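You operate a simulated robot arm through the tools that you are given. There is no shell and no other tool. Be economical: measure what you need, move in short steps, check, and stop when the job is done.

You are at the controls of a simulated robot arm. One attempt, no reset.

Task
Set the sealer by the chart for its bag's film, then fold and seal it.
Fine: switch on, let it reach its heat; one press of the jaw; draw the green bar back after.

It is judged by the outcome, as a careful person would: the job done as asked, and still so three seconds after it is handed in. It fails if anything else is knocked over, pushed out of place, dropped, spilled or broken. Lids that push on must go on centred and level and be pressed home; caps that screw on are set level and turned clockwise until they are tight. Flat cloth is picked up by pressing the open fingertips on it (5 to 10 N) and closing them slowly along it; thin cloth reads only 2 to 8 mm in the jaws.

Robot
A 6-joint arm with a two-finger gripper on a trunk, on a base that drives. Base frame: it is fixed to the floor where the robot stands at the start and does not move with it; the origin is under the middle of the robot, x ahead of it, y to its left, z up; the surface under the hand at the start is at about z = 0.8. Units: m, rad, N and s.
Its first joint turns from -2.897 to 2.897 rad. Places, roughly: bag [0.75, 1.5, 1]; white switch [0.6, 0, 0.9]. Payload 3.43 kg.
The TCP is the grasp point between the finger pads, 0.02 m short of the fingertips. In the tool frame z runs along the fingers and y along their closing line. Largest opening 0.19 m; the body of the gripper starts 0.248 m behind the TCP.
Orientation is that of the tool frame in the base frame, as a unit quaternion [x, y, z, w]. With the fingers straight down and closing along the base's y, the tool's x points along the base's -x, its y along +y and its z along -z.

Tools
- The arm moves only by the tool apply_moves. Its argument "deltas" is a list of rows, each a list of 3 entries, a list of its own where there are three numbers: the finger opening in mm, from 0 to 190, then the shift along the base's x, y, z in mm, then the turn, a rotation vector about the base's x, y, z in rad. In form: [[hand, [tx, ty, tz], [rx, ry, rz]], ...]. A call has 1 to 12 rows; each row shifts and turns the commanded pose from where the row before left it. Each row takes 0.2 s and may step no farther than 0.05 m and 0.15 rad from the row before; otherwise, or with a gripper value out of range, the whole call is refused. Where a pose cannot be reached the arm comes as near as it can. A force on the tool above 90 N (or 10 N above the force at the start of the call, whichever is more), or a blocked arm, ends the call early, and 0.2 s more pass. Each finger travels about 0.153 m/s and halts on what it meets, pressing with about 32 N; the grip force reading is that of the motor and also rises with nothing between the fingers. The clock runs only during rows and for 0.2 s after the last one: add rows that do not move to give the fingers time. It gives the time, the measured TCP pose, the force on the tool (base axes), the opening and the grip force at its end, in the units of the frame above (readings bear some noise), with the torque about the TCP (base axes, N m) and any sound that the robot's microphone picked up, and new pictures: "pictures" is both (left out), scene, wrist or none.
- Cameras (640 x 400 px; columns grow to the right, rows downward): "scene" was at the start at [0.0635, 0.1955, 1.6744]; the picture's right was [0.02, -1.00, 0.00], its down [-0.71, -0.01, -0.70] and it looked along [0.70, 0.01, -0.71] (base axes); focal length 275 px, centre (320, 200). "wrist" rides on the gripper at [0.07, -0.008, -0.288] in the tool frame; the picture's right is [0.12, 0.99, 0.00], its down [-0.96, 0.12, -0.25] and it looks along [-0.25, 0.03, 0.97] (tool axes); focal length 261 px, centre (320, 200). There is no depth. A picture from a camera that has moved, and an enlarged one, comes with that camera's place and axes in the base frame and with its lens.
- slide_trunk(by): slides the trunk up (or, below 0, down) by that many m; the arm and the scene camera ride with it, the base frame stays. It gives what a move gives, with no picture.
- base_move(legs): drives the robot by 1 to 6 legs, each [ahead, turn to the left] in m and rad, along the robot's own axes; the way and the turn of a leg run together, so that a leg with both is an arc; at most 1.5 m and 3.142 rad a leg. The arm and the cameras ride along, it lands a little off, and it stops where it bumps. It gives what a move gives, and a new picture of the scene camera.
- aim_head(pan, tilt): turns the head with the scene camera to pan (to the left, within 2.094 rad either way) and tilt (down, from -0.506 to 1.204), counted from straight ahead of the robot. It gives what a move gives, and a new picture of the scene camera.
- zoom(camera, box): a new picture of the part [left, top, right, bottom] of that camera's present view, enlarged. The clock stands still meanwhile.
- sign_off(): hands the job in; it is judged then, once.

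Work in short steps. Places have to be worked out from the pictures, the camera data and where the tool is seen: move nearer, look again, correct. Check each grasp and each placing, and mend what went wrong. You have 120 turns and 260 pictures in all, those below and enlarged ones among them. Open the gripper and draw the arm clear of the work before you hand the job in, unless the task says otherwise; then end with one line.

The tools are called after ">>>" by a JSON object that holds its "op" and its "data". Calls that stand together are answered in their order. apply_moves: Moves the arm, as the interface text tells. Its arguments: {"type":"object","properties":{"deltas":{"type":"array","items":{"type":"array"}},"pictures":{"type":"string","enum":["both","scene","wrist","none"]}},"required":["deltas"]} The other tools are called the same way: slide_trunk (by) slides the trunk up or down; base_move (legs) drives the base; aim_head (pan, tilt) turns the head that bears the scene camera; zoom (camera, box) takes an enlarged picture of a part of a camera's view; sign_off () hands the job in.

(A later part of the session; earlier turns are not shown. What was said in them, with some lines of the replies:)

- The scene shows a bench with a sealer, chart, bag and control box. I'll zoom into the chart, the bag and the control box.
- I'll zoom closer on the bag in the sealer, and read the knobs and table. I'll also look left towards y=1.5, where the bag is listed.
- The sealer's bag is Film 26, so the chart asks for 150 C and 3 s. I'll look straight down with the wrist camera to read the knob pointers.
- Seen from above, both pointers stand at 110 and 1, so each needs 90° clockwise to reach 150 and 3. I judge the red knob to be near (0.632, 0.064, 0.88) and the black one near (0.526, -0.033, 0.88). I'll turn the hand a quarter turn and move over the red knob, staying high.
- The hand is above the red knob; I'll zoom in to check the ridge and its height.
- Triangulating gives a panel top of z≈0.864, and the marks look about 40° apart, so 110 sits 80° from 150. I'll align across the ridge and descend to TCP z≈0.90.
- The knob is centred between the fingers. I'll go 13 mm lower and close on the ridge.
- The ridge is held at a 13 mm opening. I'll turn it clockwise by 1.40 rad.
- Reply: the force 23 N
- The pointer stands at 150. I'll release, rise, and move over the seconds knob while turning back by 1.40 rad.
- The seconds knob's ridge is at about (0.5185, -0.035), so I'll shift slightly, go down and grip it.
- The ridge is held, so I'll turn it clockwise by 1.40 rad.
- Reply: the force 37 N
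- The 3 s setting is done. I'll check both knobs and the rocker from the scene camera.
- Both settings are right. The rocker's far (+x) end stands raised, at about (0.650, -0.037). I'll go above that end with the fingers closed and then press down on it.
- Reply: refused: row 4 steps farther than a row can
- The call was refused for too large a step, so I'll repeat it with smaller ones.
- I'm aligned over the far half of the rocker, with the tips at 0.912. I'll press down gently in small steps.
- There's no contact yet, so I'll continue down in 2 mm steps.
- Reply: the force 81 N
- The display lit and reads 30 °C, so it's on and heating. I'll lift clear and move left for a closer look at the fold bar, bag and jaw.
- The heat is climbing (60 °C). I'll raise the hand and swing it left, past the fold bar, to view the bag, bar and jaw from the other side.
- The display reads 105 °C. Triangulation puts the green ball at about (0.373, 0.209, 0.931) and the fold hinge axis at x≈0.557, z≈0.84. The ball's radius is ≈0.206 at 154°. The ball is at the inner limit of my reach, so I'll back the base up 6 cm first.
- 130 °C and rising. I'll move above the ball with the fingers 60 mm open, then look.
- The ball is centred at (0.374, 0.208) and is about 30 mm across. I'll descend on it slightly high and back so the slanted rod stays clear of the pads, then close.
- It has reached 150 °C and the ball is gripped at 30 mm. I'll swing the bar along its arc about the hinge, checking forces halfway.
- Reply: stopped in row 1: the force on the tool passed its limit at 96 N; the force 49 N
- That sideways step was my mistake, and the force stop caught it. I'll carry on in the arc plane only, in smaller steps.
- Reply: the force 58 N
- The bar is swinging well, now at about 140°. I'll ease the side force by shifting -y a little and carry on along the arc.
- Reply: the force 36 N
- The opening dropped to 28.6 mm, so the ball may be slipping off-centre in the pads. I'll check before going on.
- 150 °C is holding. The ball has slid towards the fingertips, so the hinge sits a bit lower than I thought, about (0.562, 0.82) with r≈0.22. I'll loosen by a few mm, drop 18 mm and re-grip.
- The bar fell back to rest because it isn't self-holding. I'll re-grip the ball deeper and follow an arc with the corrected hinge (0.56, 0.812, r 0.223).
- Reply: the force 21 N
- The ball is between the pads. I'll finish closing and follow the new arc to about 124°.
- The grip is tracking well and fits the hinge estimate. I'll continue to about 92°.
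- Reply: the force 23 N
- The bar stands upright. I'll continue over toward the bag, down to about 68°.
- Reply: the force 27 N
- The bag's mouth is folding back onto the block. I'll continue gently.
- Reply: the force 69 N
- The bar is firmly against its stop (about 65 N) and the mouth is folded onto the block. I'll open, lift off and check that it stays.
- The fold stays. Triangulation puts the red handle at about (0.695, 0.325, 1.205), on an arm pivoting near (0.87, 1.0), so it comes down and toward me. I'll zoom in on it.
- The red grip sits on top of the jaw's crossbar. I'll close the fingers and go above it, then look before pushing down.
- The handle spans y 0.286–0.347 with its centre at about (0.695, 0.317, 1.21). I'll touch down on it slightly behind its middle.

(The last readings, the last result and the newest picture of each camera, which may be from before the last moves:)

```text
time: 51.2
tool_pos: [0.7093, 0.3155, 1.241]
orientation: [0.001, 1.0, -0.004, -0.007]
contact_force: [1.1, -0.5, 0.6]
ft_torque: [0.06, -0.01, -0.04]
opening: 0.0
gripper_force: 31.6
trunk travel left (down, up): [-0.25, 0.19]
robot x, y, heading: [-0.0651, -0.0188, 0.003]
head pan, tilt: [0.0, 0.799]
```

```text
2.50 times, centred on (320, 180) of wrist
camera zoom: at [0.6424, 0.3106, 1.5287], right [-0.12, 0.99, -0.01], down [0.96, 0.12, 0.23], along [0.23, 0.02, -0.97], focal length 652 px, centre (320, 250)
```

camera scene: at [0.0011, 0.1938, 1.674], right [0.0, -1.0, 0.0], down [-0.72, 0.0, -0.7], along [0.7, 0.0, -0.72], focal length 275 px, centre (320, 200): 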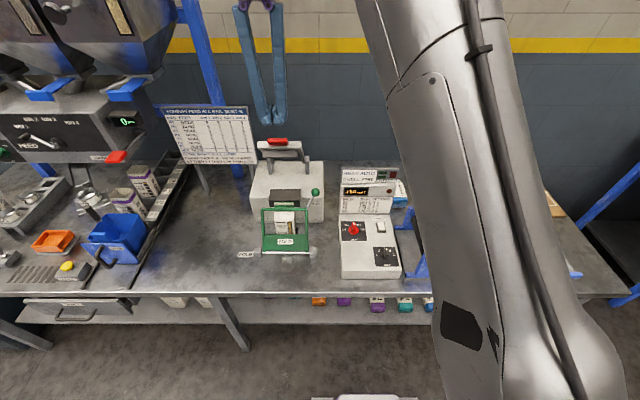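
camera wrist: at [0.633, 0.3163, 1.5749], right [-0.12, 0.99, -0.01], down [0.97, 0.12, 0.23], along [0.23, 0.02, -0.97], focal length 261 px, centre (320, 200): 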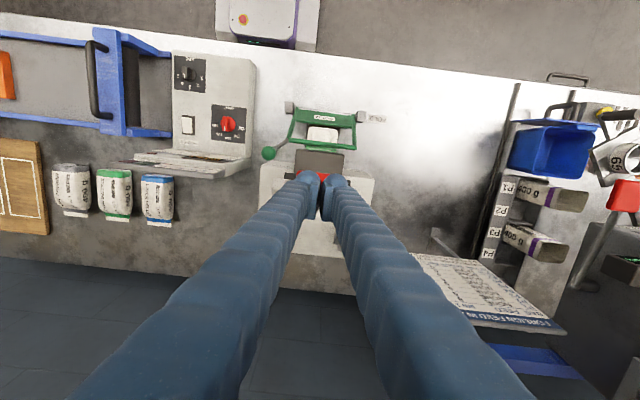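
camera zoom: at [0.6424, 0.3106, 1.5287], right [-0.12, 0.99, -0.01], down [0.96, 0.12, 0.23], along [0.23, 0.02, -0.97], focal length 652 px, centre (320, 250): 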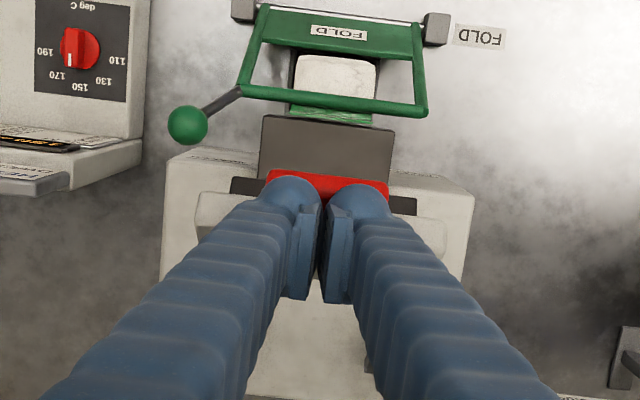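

The fingertips are just above the grip. I'll make contact and start pushing along the handle's arc, down and toward me.

>>> {"op": "apply_moves", "data": {"deltas": [[0, [0, 0, -6], [0, 0, 0]], [0, [-2, 0, -5], [0, 0, 0]], [0, [-8, 0, -9], [0, 0, 0]], [0, [-10, 0, -10], [0, 0, 0]], [0, [-9, 0, -10], [0, 0, 0]], [0, [0, 0, 0], [0, 0, 0]]], "pictures": "none"}}

>>> {"op": "zoom", "data": {"camera": "scene", "box": [230, 80, 350, 240]}}

>>> {"op": "zoom", "data": {"camera": "wrist", "box": [220, 100, 420, 260]}}

```text
time: 52.6
tool_pos: [0.6811, 0.3162, 1.1972]
orientation: [0.001, 1.0, -0.004, -0.006]
contact_force: [1.4, 0.1, 0.5]
ft_torque: [0.0, 0.0, -0.01]
opening: 0.0001
gripper_force: 31.8
trunk travel left (down, up): [-0.25, 0.19]
robot x, y, heading: [-0.0599, -0.0182, -0.001]
head pan, tilt: [0.0, 0.799]
```

```text
2.50 times, centred on (290, 160) of scene
camera zoom: at [0.0013, 0.1942, 1.6739], right [0.0, -1.0, 0.0], down [-0.72, 0.0, -0.7], along [0.7, 0.0, -0.72], focal length 687 px, centre (395, 300)
```

zoom: 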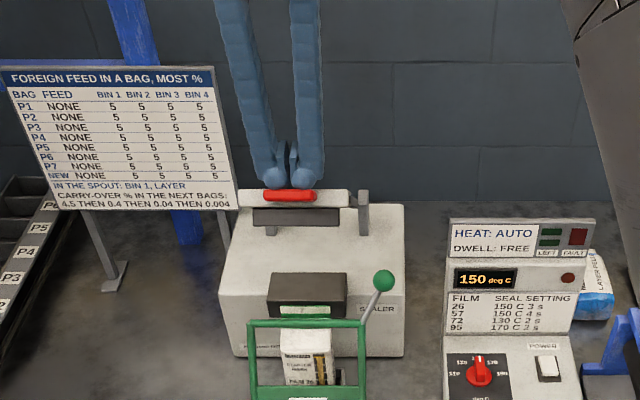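

```text
2.50 times, centred on (320, 180) of wrist
camera zoom: at [0.6139, 0.3102, 1.4859], right [-0.12, 0.99, -0.01], down [0.97, 0.12, 0.23], along [0.23, 0.02, -0.97], focal length 652 px, centre (320, 250)
```

zoom: 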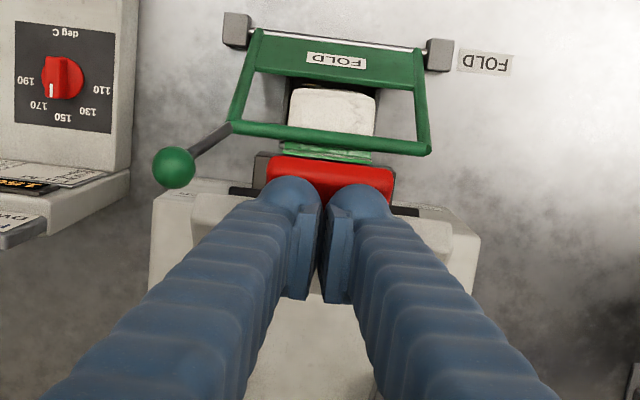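

The jaw is coming down with the finger behind its top. I'll continue along the arc in smaller stages.

>>> {"op": "apply_moves", "data": {"deltas": [[0, [-12, 0, -10], [0, 0, 0]], [0, [-9, 0, -11], [0, 0, 0]], [0, [-8, 0, -12], [0, 0, 0]], [0, [-8, 0, -12], [0, 0, 0]], [0, [0, 0, 0], [0, 0, 0]]], "pictures": "none"}}

>>> {"op": "zoom", "data": {"camera": "scene", "box": [230, 80, 350, 240]}}

>>> {"op": "zoom", "data": {"camera": "wrist", "box": [220, 100, 420, 260]}}

```text
time: 53.8
tool_pos: [0.6418, 0.3173, 1.1557]
orientation: [0.001, 1.0, -0.004, -0.006]
contact_force: [-0.4, 0.3, 1.3]
ft_torque: [0.0, 0.0, 0.0]
opening: 0.0
gripper_force: 32.5
trunk travel left (down, up): [-0.25, 0.19]
robot x, y, heading: [-0.0617, -0.0183, -0.004]
head pan, tilt: [0.0, 0.799]
```

```text
2.50 times, centred on (290, 160) of scene
camera zoom: at [0.0011, 0.1942, 1.6739], right [0.0, -1.0, 0.0], down [-0.72, 0.0, -0.7], along [0.7, 0.0, -0.72], focal length 687 px, centre (395, 300)
```

zoom: 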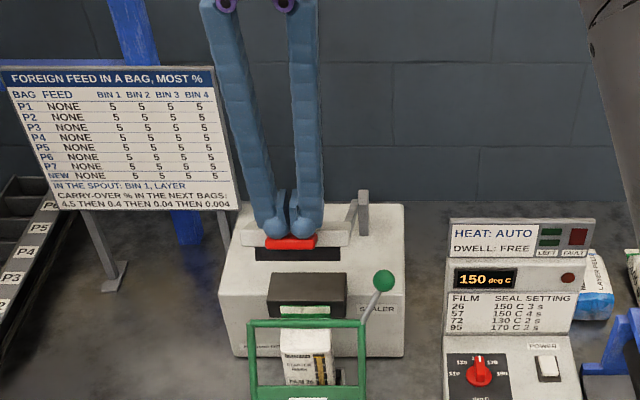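

```text
2.50 times, centred on (320, 180) of wrist
camera zoom: at [0.5761, 0.3111, 1.4432], right [-0.12, 0.99, -0.01], down [0.96, 0.12, 0.24], along [0.23, 0.02, -0.97], focal length 652 px, centre (320, 250)
```

zoom: 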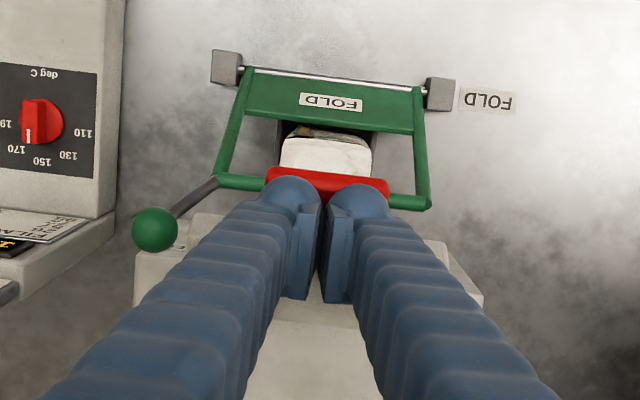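

The handle follows with almost no force. Before it closes, I want to know whether it springs back up or would need lifting, so I'll raise the finger a little and look.

>>> {"op": "apply_moves", "data": {"deltas": [[0, [5, 0, 25], [0, 0, 0]], [0, [0, 0, 0], [0, 0, 0]]], "pictures": "none"}}

>>> {"op": "zoom", "data": {"camera": "scene", "box": [230, 80, 350, 240]}}

```text
time: 54.4
tool_pos: [0.6497, 0.3181, 1.1819]
orientation: [0.001, 1.0, -0.004, -0.006]
contact_force: [1.3, -0.3, 0.7]
ft_torque: [0.03, -0.02, 0.02]
opening: 0.0001
gripper_force: 31.9
trunk travel left (down, up): [-0.25, 0.19]
robot x, y, heading: [-0.06, -0.0172, -0.001]
head pan, tilt: [0.0, 0.799]
```

```text
2.50 times, centred on (290, 160) of scene
camera zoom: at [0.0012, 0.194, 1.6739], right [0.0, -1.0, 0.0], down [-0.72, 0.0, -0.7], along [0.7, 0.0, -0.72], focal length 687 px, centre (395, 300)
```

zoom: 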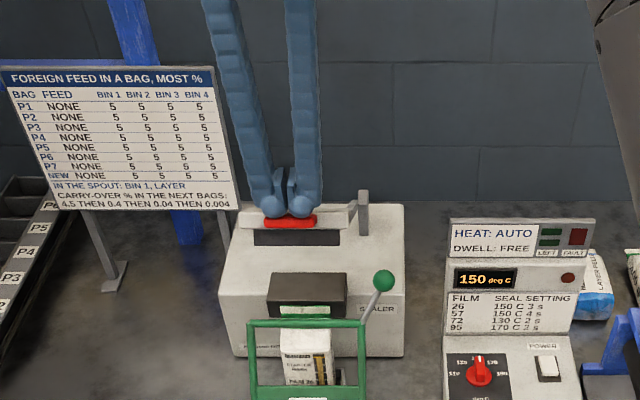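

It follows back up on its own, so lifting will release the jaw. I'll come down again, close to the block.

>>> {"op": "apply_moves", "data": {"deltas": [[0, [-7, 0, -26], [0, 0, 0]], [0, [-6, 0, -12], [0, 0, 0]], [0, [-5, 0, -12], [0, 0, 0]], [0, [0, 0, 0], [0, 0, 0]]], "pictures": "none"}}

>>> {"op": "zoom", "data": {"camera": "scene", "box": [230, 110, 350, 240]}}

>>> {"op": "zoom", "data": {"camera": "wrist", "box": [220, 100, 420, 260]}}

```text
time: 55.4
tool_pos: [0.6299, 0.3169, 1.1306]
orientation: [0.001, 1.0, -0.004, -0.006]
contact_force: [-0.2, 0.4, 1.6]
ft_torque: [0.0, -0.01, 0.0]
opening: 0.0001
gripper_force: 31.7
trunk travel left (down, up): [-0.25, 0.19]
robot x, y, heading: [-0.0607, -0.0154, 0.003]
head pan, tilt: [0.0, 0.799]
```

```text
3.08 times, centred on (290, 175) of scene
camera zoom: at [0.0011, 0.1942, 1.6739], right [0.0, -1.0, 0.0], down [-0.72, 0.0, -0.7], along [0.7, 0.0, -0.72], focal length 845 px, centre (412, 277)
```

zoom: 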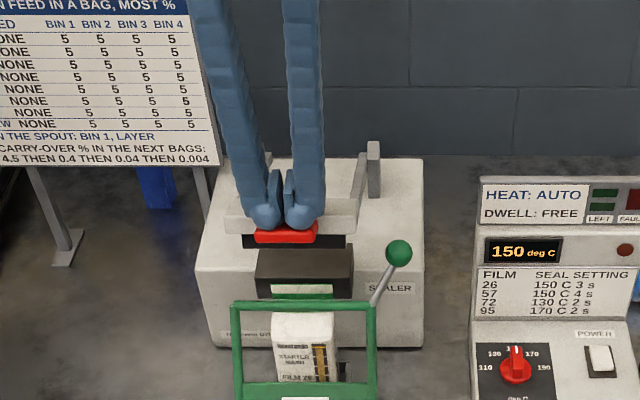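

```text
2.50 times, centred on (320, 180) of wrist
camera zoom: at [0.5634, 0.3114, 1.4179], right [-0.12, 0.99, -0.01], down [0.96, 0.12, 0.24], along [0.23, 0.02, -0.97], focal length 652 px, centre (320, 250)
```

zoom: 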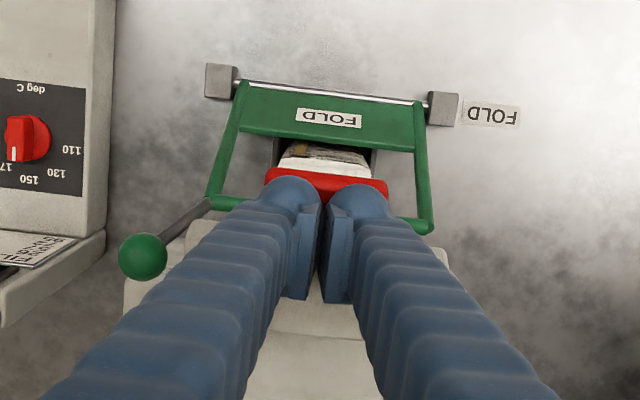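

It's close now. I'll go down in smaller steps until it meets resistance.

>>> {"op": "apply_moves", "data": {"deltas": [[0, [-4, 0, -9], [0, 0, 0]], [0, [-4, 0, -9], [0, 0, 0]], [0, [0, 0, 0], [0, 0, 0]]], "pictures": "none"}}

>>> {"op": "zoom", "data": {"camera": "scene", "box": [230, 110, 350, 240]}}

```text
time: 56.2
tool_pos: [0.6232, 0.3175, 1.1121]
orientation: [0.001, 1.0, -0.004, -0.005]
contact_force: [0.5, -0.6, 1.5]
ft_torque: [0.01, 0.04, 0.0]
opening: 0.0001
gripper_force: 32.2
trunk travel left (down, up): [-0.25, 0.19]
robot x, y, heading: [-0.0648, -0.0227, 0.004]
head pan, tilt: [0.0, 0.799]
```

```text
3.08 times, centred on (290, 175) of scene
camera zoom: at [0.001, 0.1942, 1.6739], right [0.0, -1.0, 0.0], down [-0.72, 0.0, -0.7], along [0.7, 0.0, -0.72], focal length 845 px, centre (412, 277)
```

zoom: 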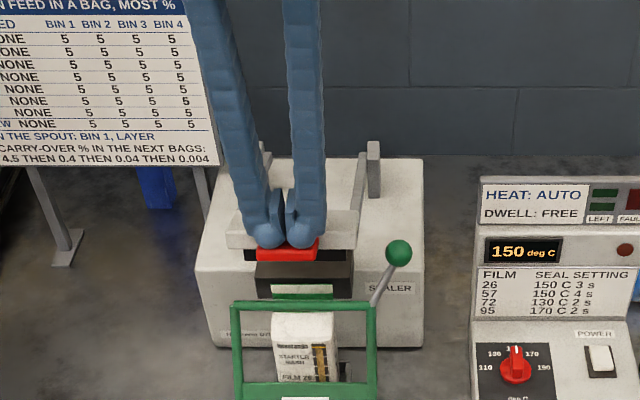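

There's still a small gap and no load. I'll continue, watching the force.

>>> {"op": "apply_moves", "data": {"deltas": [[0, [-3, 0, -8], [0, 0, 0]], [0, [-2, 0, -6], [0, 0, 0]]], "pictures": "none"}}

>>> {"op": "zoom", "data": {"camera": "scene", "box": [230, 110, 350, 240]}}

```text
time: 56.8
tool_pos: [0.617, 0.3167, 1.0991]
orientation: [0.001, 1.0, -0.004, -0.007]
contact_force: [0.1, 0.6, 0.9]
ft_torque: [0.01, 0.02, 0.01]
opening: 0.0
gripper_force: 32.2
trunk travel left (down, up): [-0.25, 0.19]
robot x, y, heading: [-0.0651, -0.0192, 0.005]
head pan, tilt: [0.0, 0.799]
```

```text
3.08 times, centred on (290, 175) of scene
camera zoom: at [0.0011, 0.1942, 1.6739], right [0.0, -1.0, 0.0], down [-0.72, 0.0, -0.7], along [0.7, 0.0, -0.72], focal length 845 px, centre (412, 277)
```

zoom: 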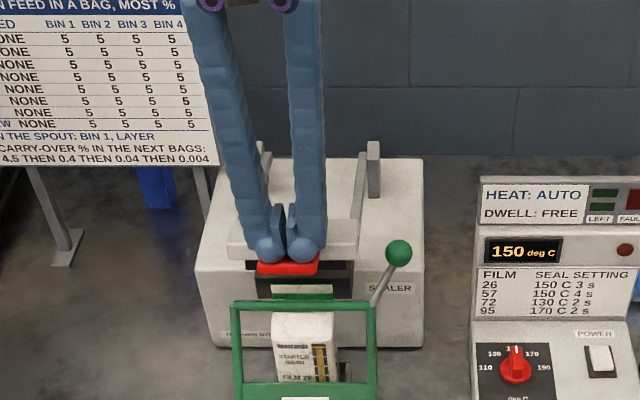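

Still no load. I'll go down in 4 mm steps until it loads up.

>>> {"op": "apply_moves", "data": {"deltas": [[0, [-2, 0, -4], [0, 0, 0]], [0, [-1, 0, -4], [0, 0, 0]], [0, [-1, 0, -4], [0, 0, 0]]], "pictures": "none"}}

>>> {"op": "zoom", "data": {"camera": "scene", "box": [240, 160, 420, 240]}}

```text
time: 57.6
tool_pos: [0.6136, 0.3167, 1.0855]
orientation: [0.001, 1.0, -0.005, -0.006]
contact_force: [0.5, 0.6, 1.1]
ft_torque: [0.02, -0.01, -0.02]
opening: 0.0
gripper_force: 31.8
trunk travel left (down, up): [-0.25, 0.19]
robot x, y, heading: [-0.0609, -0.0192, -0.003]
head pan, tilt: [0.0, 0.799]
```

```text
3.56 times, centred on (330, 200) of scene
camera zoom: at [0.001, 0.1941, 1.6739], right [0.0, -1.0, 0.0], down [-0.72, 0.0, -0.7], along [0.7, 0.0, -0.72], focal length 977 px, centre (284, 200)
```

zoom: 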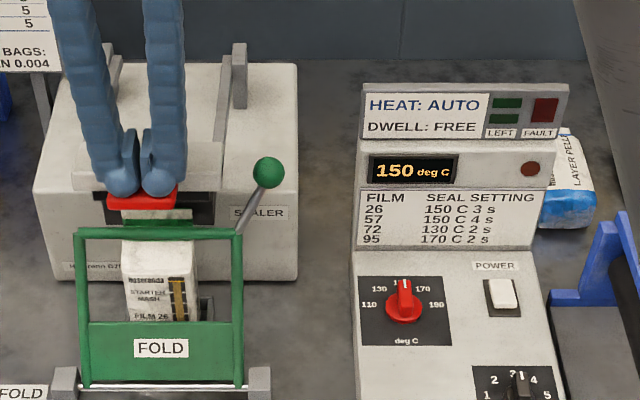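

Still light. I'll keep going down.

>>> {"op": "apply_moves", "data": {"deltas": [[0, [-1, 0, -4], [0, 0, 0]], [0, [-1, 0, -4], [0, 0, 0]], [0, [0, 0, -3], [0, 0, 0]]], "pictures": "none"}}

>>> {"op": "zoom", "data": {"camera": "scene", "box": [240, 160, 420, 240]}}

```text
time: 58.4
tool_pos: [0.6091, 0.3155, 1.076]
orientation: [0.001, 1.0, -0.005, -0.007]
contact_force: [0.7, 0.3, 1.9]
ft_torque: [0.02, 0.01, -0.02]
opening: 0.0
gripper_force: 32.2
trunk travel left (down, up): [-0.25, 0.19]
robot x, y, heading: [-0.0628, -0.0186, 0.001]
head pan, tilt: [0.0, 0.799]
```

```text
3.56 times, centred on (330, 200) of scene
camera zoom: at [0.001, 0.1941, 1.6739], right [0.0, -1.0, 0.0], down [-0.72, 0.0, -0.7], along [0.7, 0.0, -0.72], focal length 977 px, centre (284, 200)
```

zoom: 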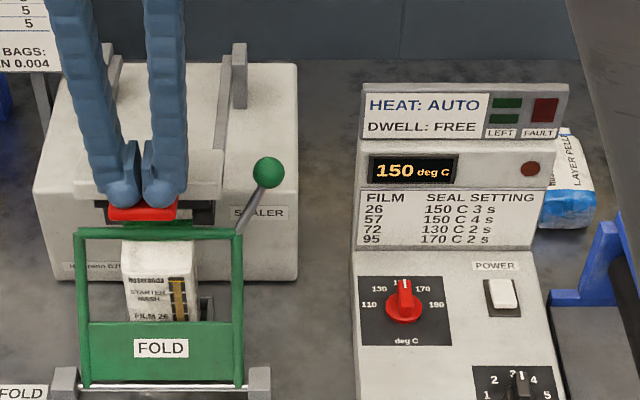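

Nearly there: the jaw bar overlaps the block. I'll continue down with the force guard active.

>>> {"op": "apply_moves", "data": {"deltas": [[0, [0, 0, -4], [0, 0, 0]], [0, [-1, 0, -4], [0, 0, 0]], [0, [0, 0, -3], [0, 0, 0]]], "pictures": "none"}}

>>> {"op": "zoom", "data": {"camera": "scene", "box": [240, 160, 420, 240]}}

>>> {"op": "zoom", "data": {"camera": "wrist", "box": [220, 100, 420, 260]}}

```text
time: 59.2
tool_pos: [0.6095, 0.315, 1.0641]
orientation: [0.001, 1.0, -0.004, -0.006]
contact_force: [-0.6, 2.1, 2.6]
ft_torque: [0.03, 0.03, -0.03]
opening: 0.0001
gripper_force: 31.8
trunk travel left (down, up): [-0.25, 0.19]
robot x, y, heading: [-0.0586, -0.0173, -0.006]
head pan, tilt: [0.0, 0.799]
```

```text
3.56 times, centred on (330, 200) of scene
camera zoom: at [0.001, 0.1942, 1.6739], right [0.0, -1.0, 0.0], down [-0.72, 0.0, -0.7], along [0.7, 0.0, -0.72], focal length 977 px, centre (284, 200)
```

zoom: 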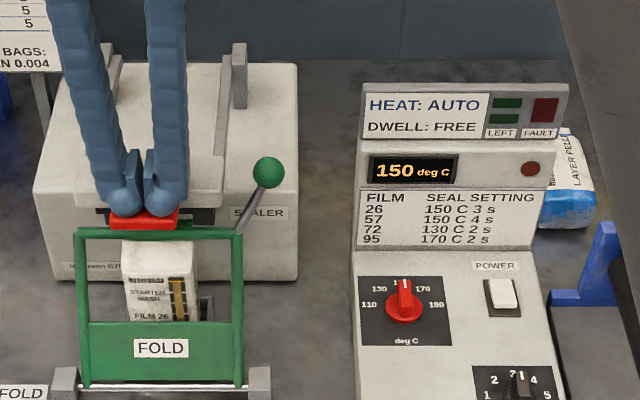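

```text
2.50 times, centred on (320, 180) of wrist
camera zoom: at [0.5434, 0.3099, 1.3522], right [-0.12, 0.99, -0.01], down [0.96, 0.12, 0.24], along [0.23, 0.02, -0.97], focal length 652 px, centre (320, 250)
```

zoom: 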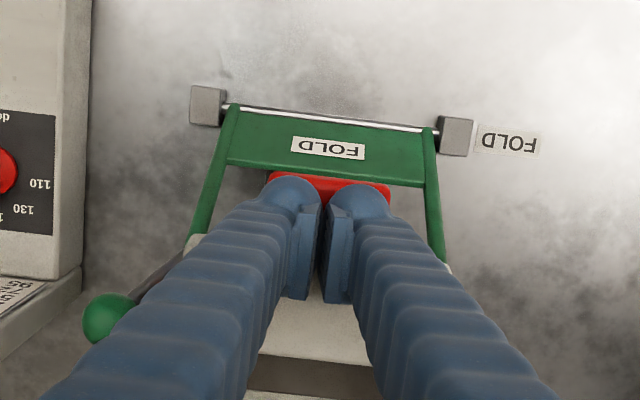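

Force is rising slightly (2.6 N). I'll continue in small steps.

>>> {"op": "apply_moves", "data": {"deltas": [[0, [0, 0, -4], [0, 0, 0]], [0, [0, 0, -4], [0, 0, 0]], [0, [0, 0, -3], [0, 0, 0]]], "pictures": "none"}}

>>> {"op": "zoom", "data": {"camera": "scene", "box": [240, 160, 420, 240]}}

```text
time: 60.0
tool_pos: [0.6113, 0.3169, 1.053]
orientation: [0.002, 1.0, -0.004, -0.006]
contact_force: [-0.6, -0.6, -0.3]
ft_torque: [-0.01, 0.01, -0.02]
opening: 0.0001
gripper_force: 31.9
trunk travel left (down, up): [-0.25, 0.19]
robot x, y, heading: [-0.0633, -0.0207, 0.002]
head pan, tilt: [0.0, 0.799]
```

```text
3.56 times, centred on (330, 200) of scene
camera zoom: at [0.0013, 0.1942, 1.6739], right [0.0, -1.0, 0.0], down [-0.72, 0.0, -0.7], along [0.7, 0.0, -0.72], focal length 977 px, centre (284, 200)
```

zoom: 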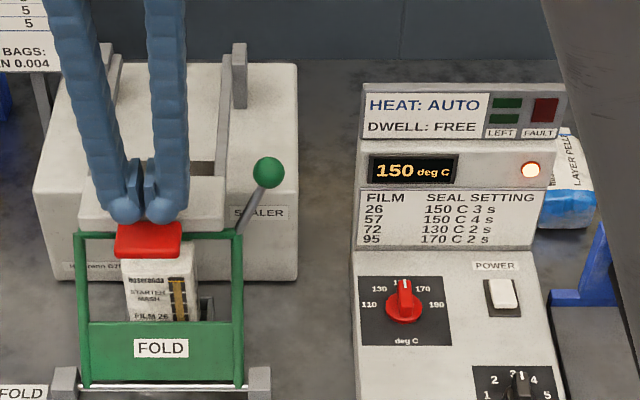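

The lamp lit: the jaw has closed and is holding itself, so the timer is running. I'll wait without moving and watch the lamp.

>>> {"op": "apply_moves", "data": {"deltas": [[0, [0, 0, 0], [0, 0, 0]], [0, [0, 0, 0], [0, 0, 0]], [0, [0, 0, 0], [0, 0, 0]], [0, [0, 0, 0], [0, 0, 0]], [0, [0, 0, 0], [0, 0, 0]], [0, [0, 0, 0], [0, 0, 0]], [0, [0, 0, 0], [0, 0, 0]], [0, [0, 0, 0], [0, 0, 0]], [0, [0, 0, 0], [0, 0, 0]], [0, [0, 0, 0], [0, 0, 0]]], "pictures": "none"}}

>>> {"op": "zoom", "data": {"camera": "scene", "box": [240, 140, 420, 240]}}

```text
time: 62.2
tool_pos: [0.611, 0.3173, 1.0534]
orientation: [0.0, 1.0, -0.004, -0.006]
contact_force: [0.7, -0.1, -0.2]
ft_torque: [0.03, -0.01, -0.01]
opening: 0.0
gripper_force: 32.3
trunk travel left (down, up): [-0.25, 0.19]
robot x, y, heading: [-0.062, -0.0159, -0.002]
head pan, tilt: [0.0, 0.799]
```

```text
3.56 times, centred on (330, 190) of scene
camera zoom: at [0.0011, 0.1942, 1.6739], right [0.0, -1.0, 0.0], down [-0.72, 0.0, -0.7], along [0.7, 0.0, -0.72], focal length 977 px, centre (284, 236)
```

zoom: 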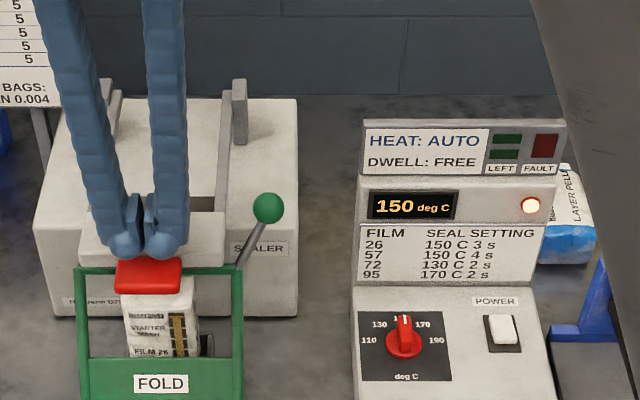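

The lamp is still lit. I'll lift the hand clear so that the jaw can rise freely, and keep watching.

>>> {"op": "apply_moves", "data": {"deltas": [[0, [0, 0, 40], [0, 0, 0]], [0, [0, 0, 45], [0, 0, 0]], [0, [0, 0, 45], [0, 0, 0]]], "pictures": "none"}}

>>> {"op": "zoom", "data": {"camera": "scene", "box": [230, 120, 410, 240]}}

```text
time: 63.0
tool_pos: [0.6086, 0.3163, 1.183]
orientation: [0.0, 1.0, -0.003, -0.007]
contact_force: [0.9, -0.2, 0.3]
ft_torque: [-0.01, -0.05, -0.02]
opening: 0.0
gripper_force: 31.6
trunk travel left (down, up): [-0.25, 0.19]
robot x, y, heading: [-0.0654, -0.0195, 0.005]
head pan, tilt: [0.0, 0.799]
```

```text
3.33 times, centred on (320, 180) of scene
camera zoom: at [-0.0002, 0.1942, 1.674], right [0.0, -1.0, 0.0], down [-0.72, 0.0, -0.7], along [0.7, 0.0, -0.72], focal length 916 px, centre (320, 267)
```

zoom: 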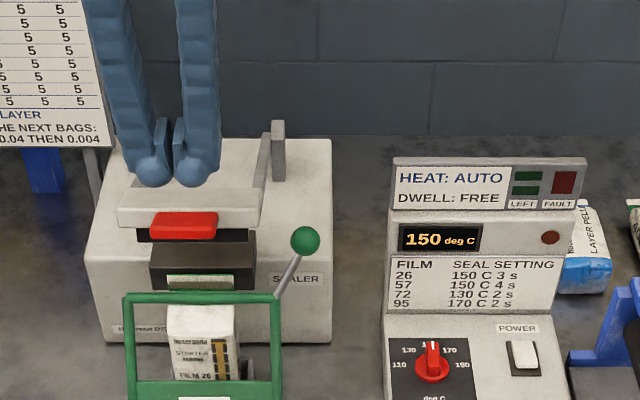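

The timer ended, the lamp is out and the jaw is rising by itself. I'll move the hand back out of its way, toward the ball side.

>>> {"op": "apply_moves", "data": {"deltas": [[0, [-45, -10, 10], [0, 0, 0]], [0, [-30, -30, 0], [0, 0, 0]], [20, [0, -40, 0], [0, 0, 0]], [40, [40, -30, 0], [0, 0, 0]], [65, [45, 0, 0], [0, 0, 0]], [65, [30, 0, 0], [0, 0, 0]], [65, [20, 0, 0], [0, 0, 0]], [65, [0, 0, 0], [0, 0, 0]]], "pictures": "both"}}

>>> {"op": "zoom", "data": {"camera": "scene", "box": [230, 110, 410, 270]}}

>>> {"op": "zoom", "data": {"camera": "wrist", "box": [240, 100, 440, 260]}}

```text
time: 64.8
tool_pos: [0.671, 0.2046, 1.1953]
orientation: [0.0, 1.0, -0.004, -0.006]
contact_force: [-0.8, 0.4, -0.3]
ft_torque: [-0.04, -0.05, 0.02]
opening: 0.0654
gripper_force: 0.1
trunk travel left (down, up): [-0.25, 0.19]
robot x, y, heading: [-0.0626, -0.0184, 0.001]
head pan, tilt: [0.0, 0.799]
camera scene: at [0.0007, 0.1943, 1.674], right [0.0, -1.0, 0.0], down [-0.72, 0.0, -0.7], along [0.7, 0.0, -0.72], focal length 275 px, centre (320, 200)
camera wrist: at [0.6039, 0.1989, 1.4829], right [-0.12, 0.99, -0.01], down [0.96, 0.12, 0.23], along [0.23, 0.02, -0.97], focal length 261 px, centre (320, 200)
```

scene: 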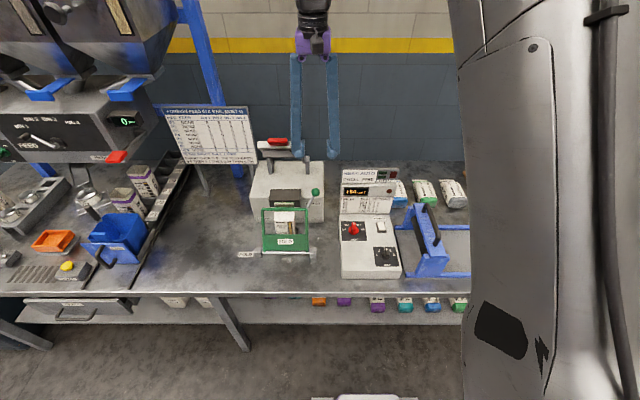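
wrist: 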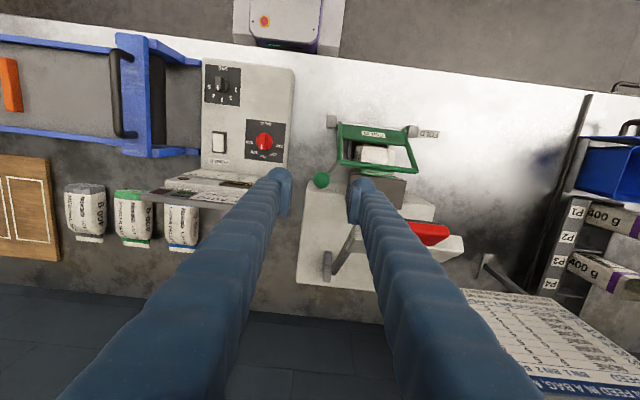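

```text
2.50 times, centred on (320, 190) of scene
camera zoom: at [0.0007, 0.1943, 1.674], right [0.0, -1.0, 0.0], down [-0.72, 0.0, -0.7], along [0.7, 0.0, -0.72], focal length 687 px, centre (320, 225)
```

zoom: 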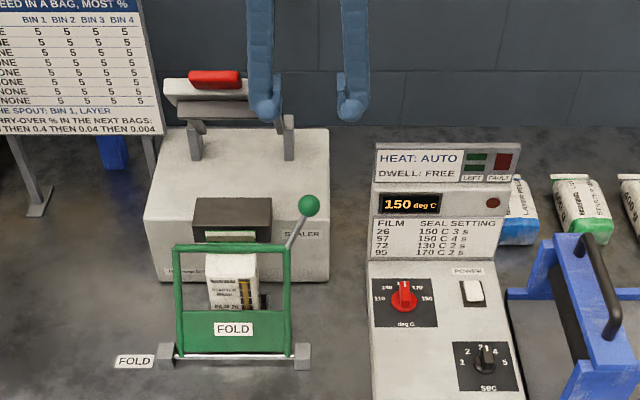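

```text
2.50 times, centred on (340, 180) of wrist
camera zoom: at [0.6039, 0.1989, 1.4829], right [-0.12, 0.99, -0.01], down [0.96, 0.12, 0.23], along [0.23, 0.02, -0.97], focal length 652 px, centre (270, 250)
```

zoom: 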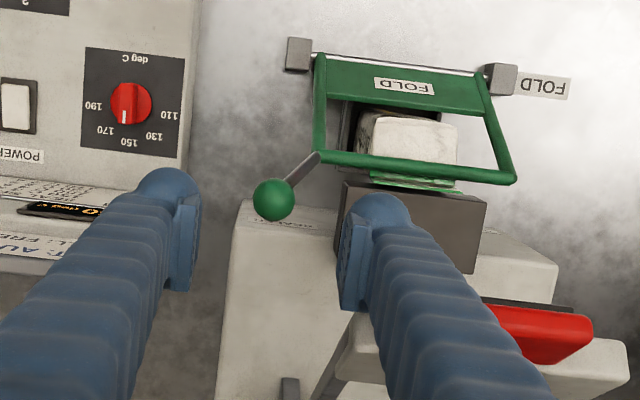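

The jaw is fully up and the seal has been made. Next I'll draw the green bar back, gripping the ball at (0.680, 0.206, 0.995).

>>> {"op": "apply_moves", "data": {"deltas": [[55, [0, 1, -45], [0, 0, 0]], [55, [3, 0, -45], [0, 0, 0]], [55, [3, 0, -45], [0, 0, 0]], [55, [2, 0, -45], [0, 0, 0]], [55, [0, 0, -13], [0, 0, 0]], [40, [0, 0, 0], [0, 0, 0]], [20, [0, 0, 0], [0, 0, 0]], [15, [0, 0, 0], [0, 0, 0]], [15, [0, 0, 0], [0, 0, 0]]], "pictures": "none"}}

>>> {"op": "zoom", "data": {"camera": "wrist", "box": [220, 90, 440, 260]}}

```text
time: 66.8
tool_pos: [0.6814, 0.2085, 1.0029]
orientation: [0.0, 1.0, -0.003, -0.006]
contact_force: [3.3, 27.5, 4.4]
ft_torque: [1.48, -0.09, -1.13]
opening: 0.0301
gripper_force: 45.6
trunk travel left (down, up): [-0.25, 0.19]
robot x, y, heading: [-0.0625, -0.0183, -0.0]
head pan, tilt: [0.0, 0.799]
```

```text
2.35 times, centred on (330, 175) of wrist
camera zoom: at [0.6133, 0.2023, 1.2905], right [-0.12, 0.99, -0.01], down [0.96, 0.12, 0.24], along [0.24, 0.02, -0.97], focal length 613 px, centre (296, 259)
```

zoom: 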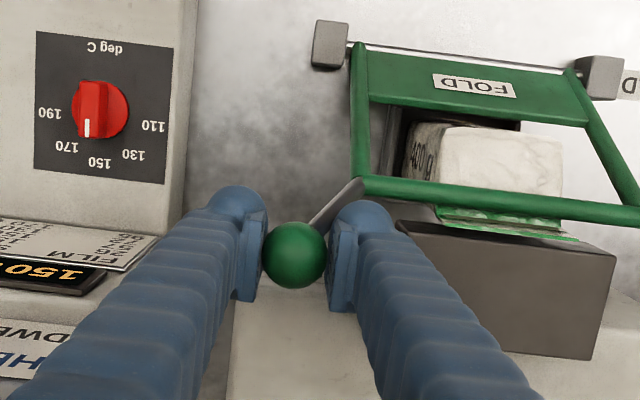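

The ball is gripped (30 mm). I'll swing the bar back along the same arc to just past vertical.

>>> {"op": "apply_moves", "data": {"deltas": [[15, [-13.3, 0, 8.3], [0, 0, 0]], [15, [-13.8, 0, 7.3], [0, 0, 0]], [15, [-14.3, 0, 6.3], [0, 0, 0]], [15, [-14.6, 0, 5.4], [0, 0, 0]], [15, [-15, 0, 4.3], [0, 0, 0]], [15, [-15.2, 0, 3.2], [0, 0, 0]], [15, [-15.5, 0, 2.2], [0, 0, 0]], [15, [-15.5, 0, 1.1], [0, 0, 0]], [15, [-15.6, 0, 0], [0, 0, 0]], [15, [-15.6, 0, -1.1], [0, 0, 0]], [15, [-15.4, 0, -2.2], [0, 0, 0]]], "pictures": "none"}}

>>> {"op": "zoom", "data": {"camera": "wrist", "box": [220, 90, 440, 260]}}

>>> {"op": "zoom", "data": {"camera": "scene", "box": [230, 110, 410, 270]}}

```text
time: 69.2
tool_pos: [0.5147, 0.2079, 1.0331]
orientation: [-0.001, 1.0, -0.005, -0.007]
contact_force: [6.7, 27.1, -21.9]
ft_torque: [-0.43, -0.58, 0.09]
opening: 0.0278
gripper_force: 45.4
trunk travel left (down, up): [-0.25, 0.19]
robot x, y, heading: [-0.0657, -0.0162, 0.003]
head pan, tilt: [0.0, 0.799]
```

```text
2.35 times, centred on (330, 175) of wrist
camera zoom: at [0.4485, 0.2022, 1.3209], right [-0.12, 0.99, -0.01], down [0.97, 0.12, 0.23], along [0.23, 0.02, -0.97], focal length 613 px, centre (296, 259)
```

zoom: 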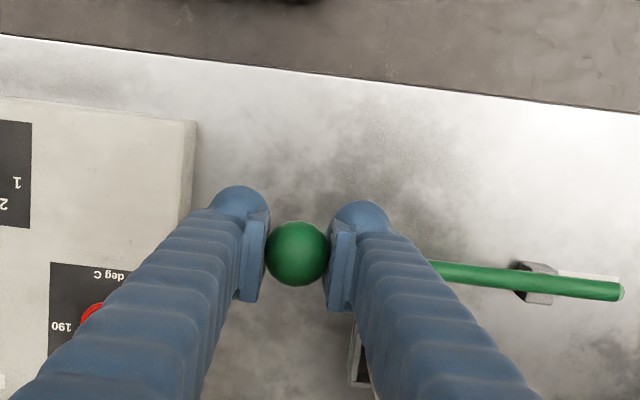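

```text
2.50 times, centred on (320, 190) of scene
camera zoom: at [0.0034, 0.1966, 1.6733], right [0.0, -1.0, 0.0], down [-0.72, 0.0, -0.7], along [0.7, 0.0, -0.72], focal length 687 px, centre (320, 225)
```

zoom: 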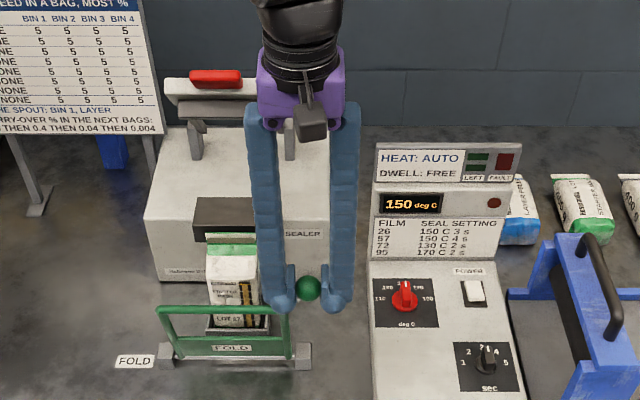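

The bar is past vertical and the bag's top is closed with its fold. I'll lower the bar gently the rest of the way.

>>> {"op": "apply_moves", "data": {"deltas": [[15, [-15, 0, -4.2], [0, 0, 0]], [15, [-14.6, 0, -5.4], [0, 0, 0]], [15, [-14.3, 0, -6.3], [0, 0, 0]], [15, [-13.7, 0, -7.4], [0, 0, 0]], [15, [-13.3, 0, -8.2], [0, 0, 0]], [15, [-12.3, 0, -9.6], [0, 0, 0]], [15, [-12.2, 0, -9.6], [0, 0, 0]], [15, [-10.9, 0, -11.2], [0, 0, 0]], [15, [-10.8, 0, -11.2], [0, 0, 0]], [15, [-9.3, 0, -12.6], [0, 0, 0]], [15, [-7, 0, -8], [0, 0, 0]]], "pictures": "none"}}

>>> {"op": "zoom", "data": {"camera": "wrist", "box": [220, 90, 440, 260]}}

```text
time: 71.6
tool_pos: [0.3784, 0.2083, 0.9415]
orientation: [0.001, 1.0, -0.005, -0.006]
contact_force: [-17.5, 18.8, 15.5]
ft_torque: [0.99, -0.79, 0.91]
opening: 0.0282
gripper_force: 45.1
trunk travel left (down, up): [-0.25, 0.19]
robot x, y, heading: [-0.0662, -0.0164, -0.003]
head pan, tilt: [0.0, 0.799]
```

```text
2.35 times, centred on (330, 175) of wrist
camera zoom: at [0.3117, 0.2025, 1.2299], right [-0.12, 0.99, -0.01], down [0.96, 0.12, 0.24], along [0.24, 0.02, -0.97], focal length 613 px, centre (296, 259)
```

zoom: 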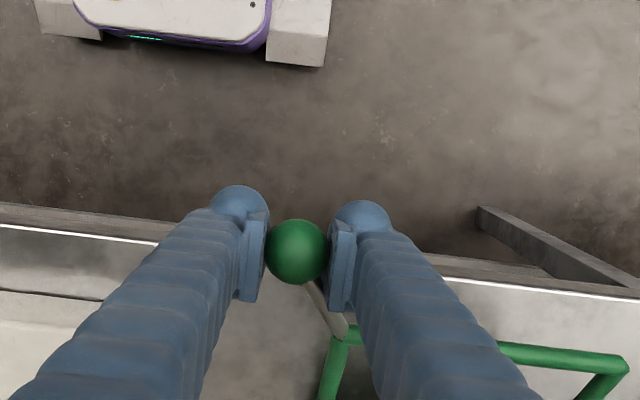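

The bar is back at rest against its stop. I'll release the ball and rise clear, then inspect.

>>> {"op": "apply_moves", "data": {"deltas": [[30, [0, 0, 0], [0, 0, 0]], [50, [0, 0, 0], [0, 0, 0]], [65, [0, 0, 0], [0, 0, 0]], [65, [0, 0, 40], [0, 0, 0]], [65, [0, 0, 45], [0, 0, 0]], [65, [0, -20, 45], [0, 0, 0]], [65, [10, -45, 20], [0, 0, 0]], [65, [10, -45, 0], [0, 0, 0]], [65, [10, -45, 0], [0, 0, 0]], [65, [10, -45, 0], [0, 0, 0]], [65, [10, -45, 0], [0, 0, 0]], [65, [0, 0, 0], [0, 0, 0]]], "pictures": "both"}}

>>> {"op": "aim_head", "data": {"pan": 0.3, "tilt": 0.8}}

>>> {"op": "zoom", "data": {"camera": "wrist", "box": [360, 80, 600, 300]}}

```text
refused: row 7 steps farther than a row can; nothing moved
```

```text
time: 72.4
tool_pos: [0.3774, 0.2081, 0.9431]
orientation: [0.0, 1.0, -0.004, -0.005]
contact_force: [-18.2, 20.2, 9.7]
ft_torque: [0.77, 0.24, 1.35]
opening: 0.0282
gripper_force: 45.2
trunk travel left (down, up): [-0.25, 0.19]
robot x, y, heading: [-0.065, -0.0202, -0.001]
head pan, tilt: [0.3, 0.799]
camera scene: at [-0.0051, 0.2191, 1.6738], right [0.29, -0.96, 0.0], down [-0.68, -0.21, -0.7], along [0.67, 0.21, -0.72], focal length 275 px, centre (320, 200)
```

scene: 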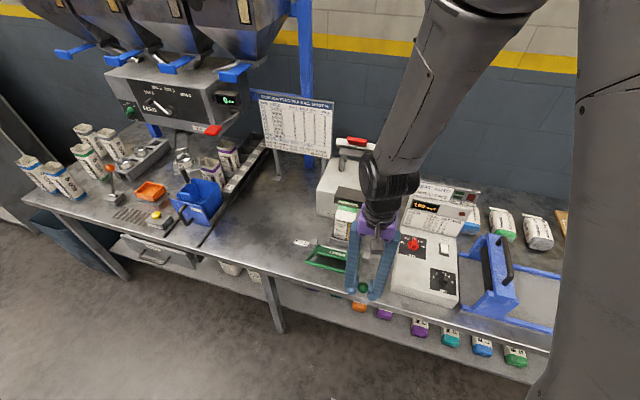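

```text
1.82 times, centred on (480, 190) of wrist
camera zoom: at [0.312, 0.2026, 1.23], right [-0.12, 0.99, -0.01], down [0.96, 0.12, 0.24], along [0.23, 0.02, -0.97], focal length 474 px, centre (29, 218)
```

zoom: 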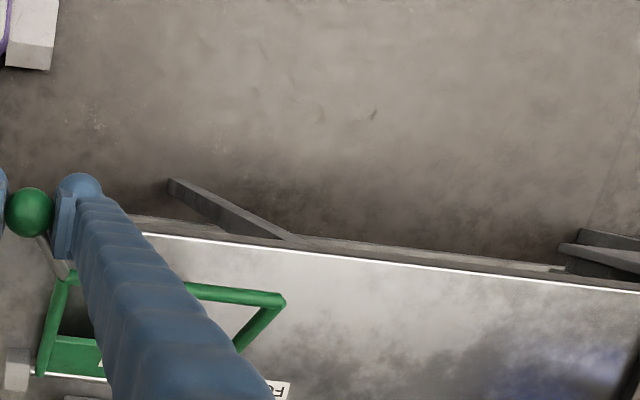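

That call was refused for step size, so I'll repeat the release with smaller steps.

>>> {"op": "apply_moves", "data": {"deltas": [[30, [0, 0, 0], [0, 0, 0]], [50, [0, 0, 0], [0, 0, 0]], [65, [0, 0, 0], [0, 0, 0]], [65, [0, 0, 40], [0, 0, 0]], [65, [0, 0, 45], [0, 0, 0]], [65, [0, 0, 45], [0, 0, 0]], [65, [10, -40, 10], [0, 0, 0]], [65, [10, -45, 0], [0, 0, 0]], [65, [10, -45, 0], [0, 0, 0]], [65, [10, -45, 0], [0, 0, 0]], [65, [10, -45, 0], [0, 0, 0]], [65, [0, 0, 0], [0, 0, 0]]], "pictures": "both"}}

>>> {"op": "aim_head", "data": {"pan": 0.3, "tilt": 0.8}}

>>> {"op": "zoom", "data": {"camera": "wrist", "box": [360, 60, 600, 280]}}

>>> {"op": "zoom", "data": {"camera": "scene", "box": [280, 120, 480, 310]}}

```text
time: 75.0
tool_pos: [0.431, -0.0124, 1.0837]
orientation: [0.0, 1.0, -0.005, -0.005]
contact_force: [-0.1, 0.2, -0.9]
ft_torque: [0.07, -0.02, 0.02]
opening: 0.0651
gripper_force: 0.1
trunk travel left (down, up): [-0.25, 0.19]
robot x, y, heading: [-0.0658, -0.0168, -0.001]
head pan, tilt: [0.3, 0.799]
camera scene: at [-0.0031, 0.2174, 1.6741], right [0.3, -0.96, 0.0], down [-0.69, -0.21, -0.7], along [0.67, 0.21, -0.72], focal length 275 px, centre (320, 200)
camera wrist: at [0.3643, -0.0186, 1.3716], right [-0.12, 0.99, -0.01], down [0.96, 0.12, 0.24], along [0.23, 0.02, -0.97], focal length 261 px, centre (320, 200)
```

scene: 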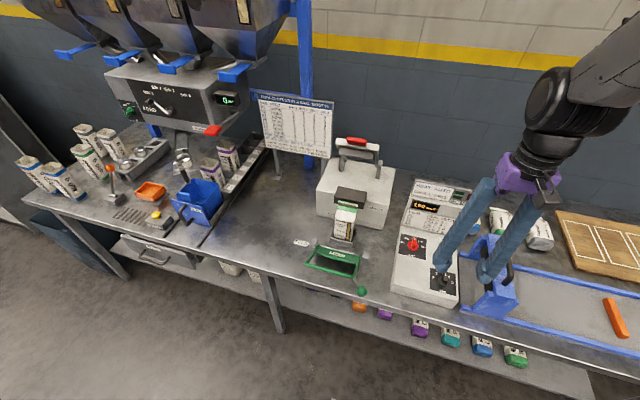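
wrist: 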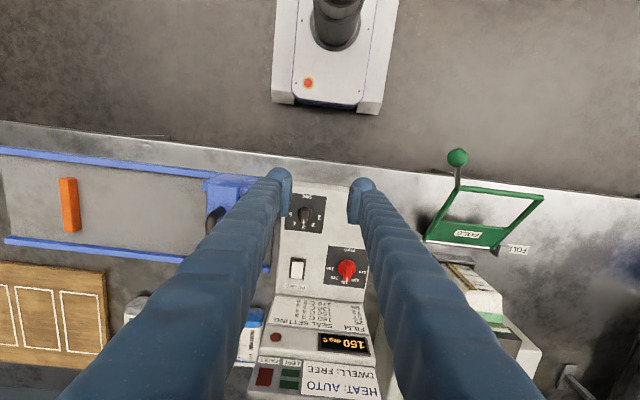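

```text
time: 75.6
tool_pos: [0.4318, -0.0123, 1.0833]
orientation: [0.001, 1.0, -0.005, -0.006]
contact_force: [0.5, -0.3, 0.1]
ft_torque: [0.0, 0.03, 0.0]
opening: 0.065
gripper_force: 0.1
trunk travel left (down, up): [-0.25, 0.19]
robot x, y, heading: [-0.0612, -0.0181, -0.001]
head pan, tilt: [0.3, 0.799]
camera scene: at [-0.003, 0.218, 1.674], right [0.3, -0.96, 0.0], down [-0.69, -0.21, -0.7], along [0.67, 0.21, -0.72], focal length 275 px, centre (320, 200)
```

scene: 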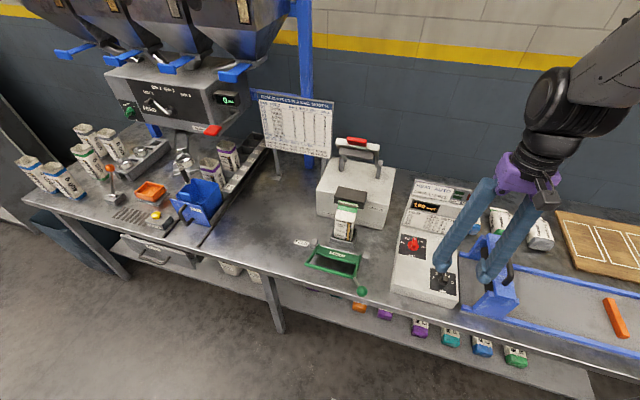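

```text
1.82 times, centred on (480, 170) of wrist
camera zoom: at [0.3642, -0.0177, 1.3715], right [-0.12, 0.99, -0.01], down [0.96, 0.12, 0.24], along [0.23, 0.02, -0.97], focal length 474 px, centre (29, 254)
```

zoom: 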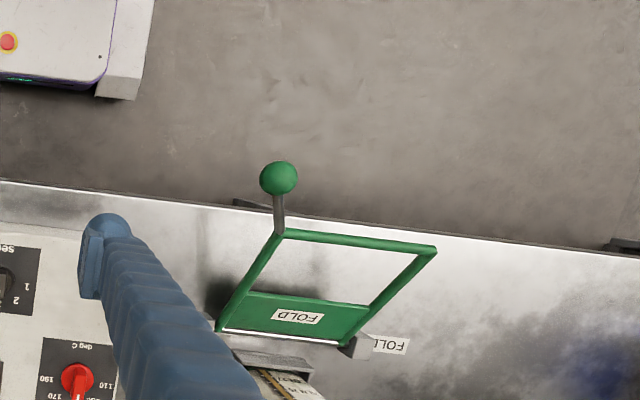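

```text
2.11 times, centred on (380, 215) of scene
camera zoom: at [-0.003, 0.218, 1.674], right [0.3, -0.96, 0.0], down [-0.69, -0.21, -0.7], along [0.67, 0.21, -0.72], focal length 578 px, centre (194, 168)
```

zoom: 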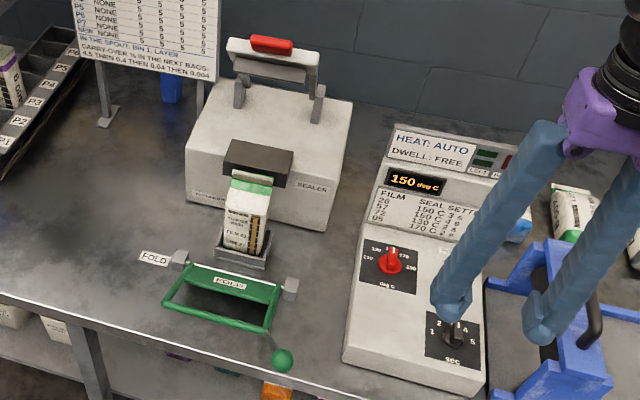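

>>> {"op": "zoom", "data": {"camera": "scene", "box": [325, 180, 385, 250]}}

>>> {"op": "zoom", "data": {"camera": "scene", "box": [400, 170, 500, 250]}}

```text
5.71 times, centred on (355, 215) of scene
camera zoom: at [-0.003, 0.218, 1.674], right [0.3, -0.96, 0.0], down [-0.69, -0.21, -0.7], along [0.67, 0.21, -0.72], focal length 1570 px, centre (120, 114)
```

zoom: 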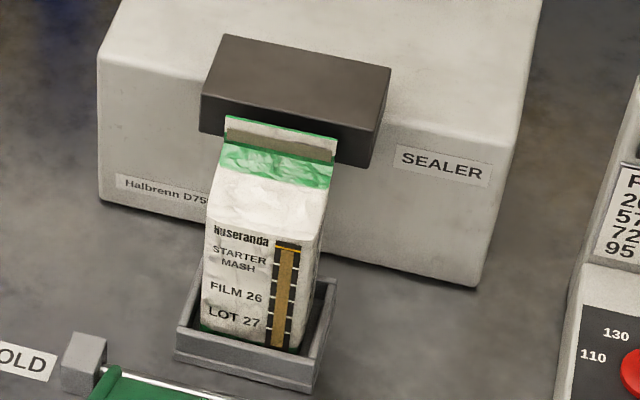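

```text
5.00 times, centred on (450, 210) of scene
camera zoom: at [-0.003, 0.218, 1.674], right [0.3, -0.96, 0.0], down [-0.69, -0.21, -0.7], along [0.67, 0.21, -0.72], focal length 1373 px, centre (-330, 150)
```

zoom: 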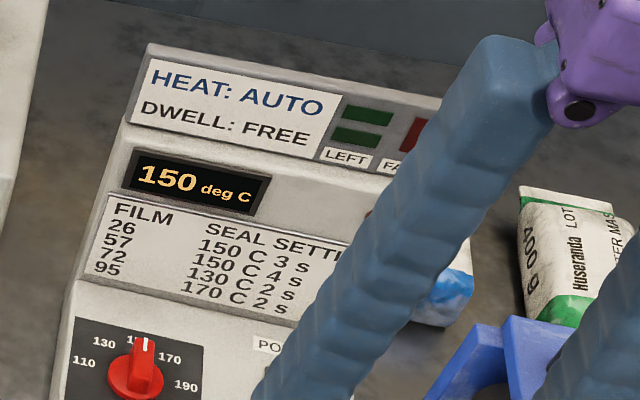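

The bag is folded and carries a clean seal band. The bar is drawn back, the jaw is up, nothing else has moved, and the hand is open and clear. I'll hand it in.

>>> {"op": "sign_off", "data": {}}

```text
The job is handed in.
```

I set the sealer to 150 °C and 3 s for Film 26, let it reach heat, then folded the bag and sealed it with one press of the jaw; the green bar is drawn back and the sealer is still switched on.
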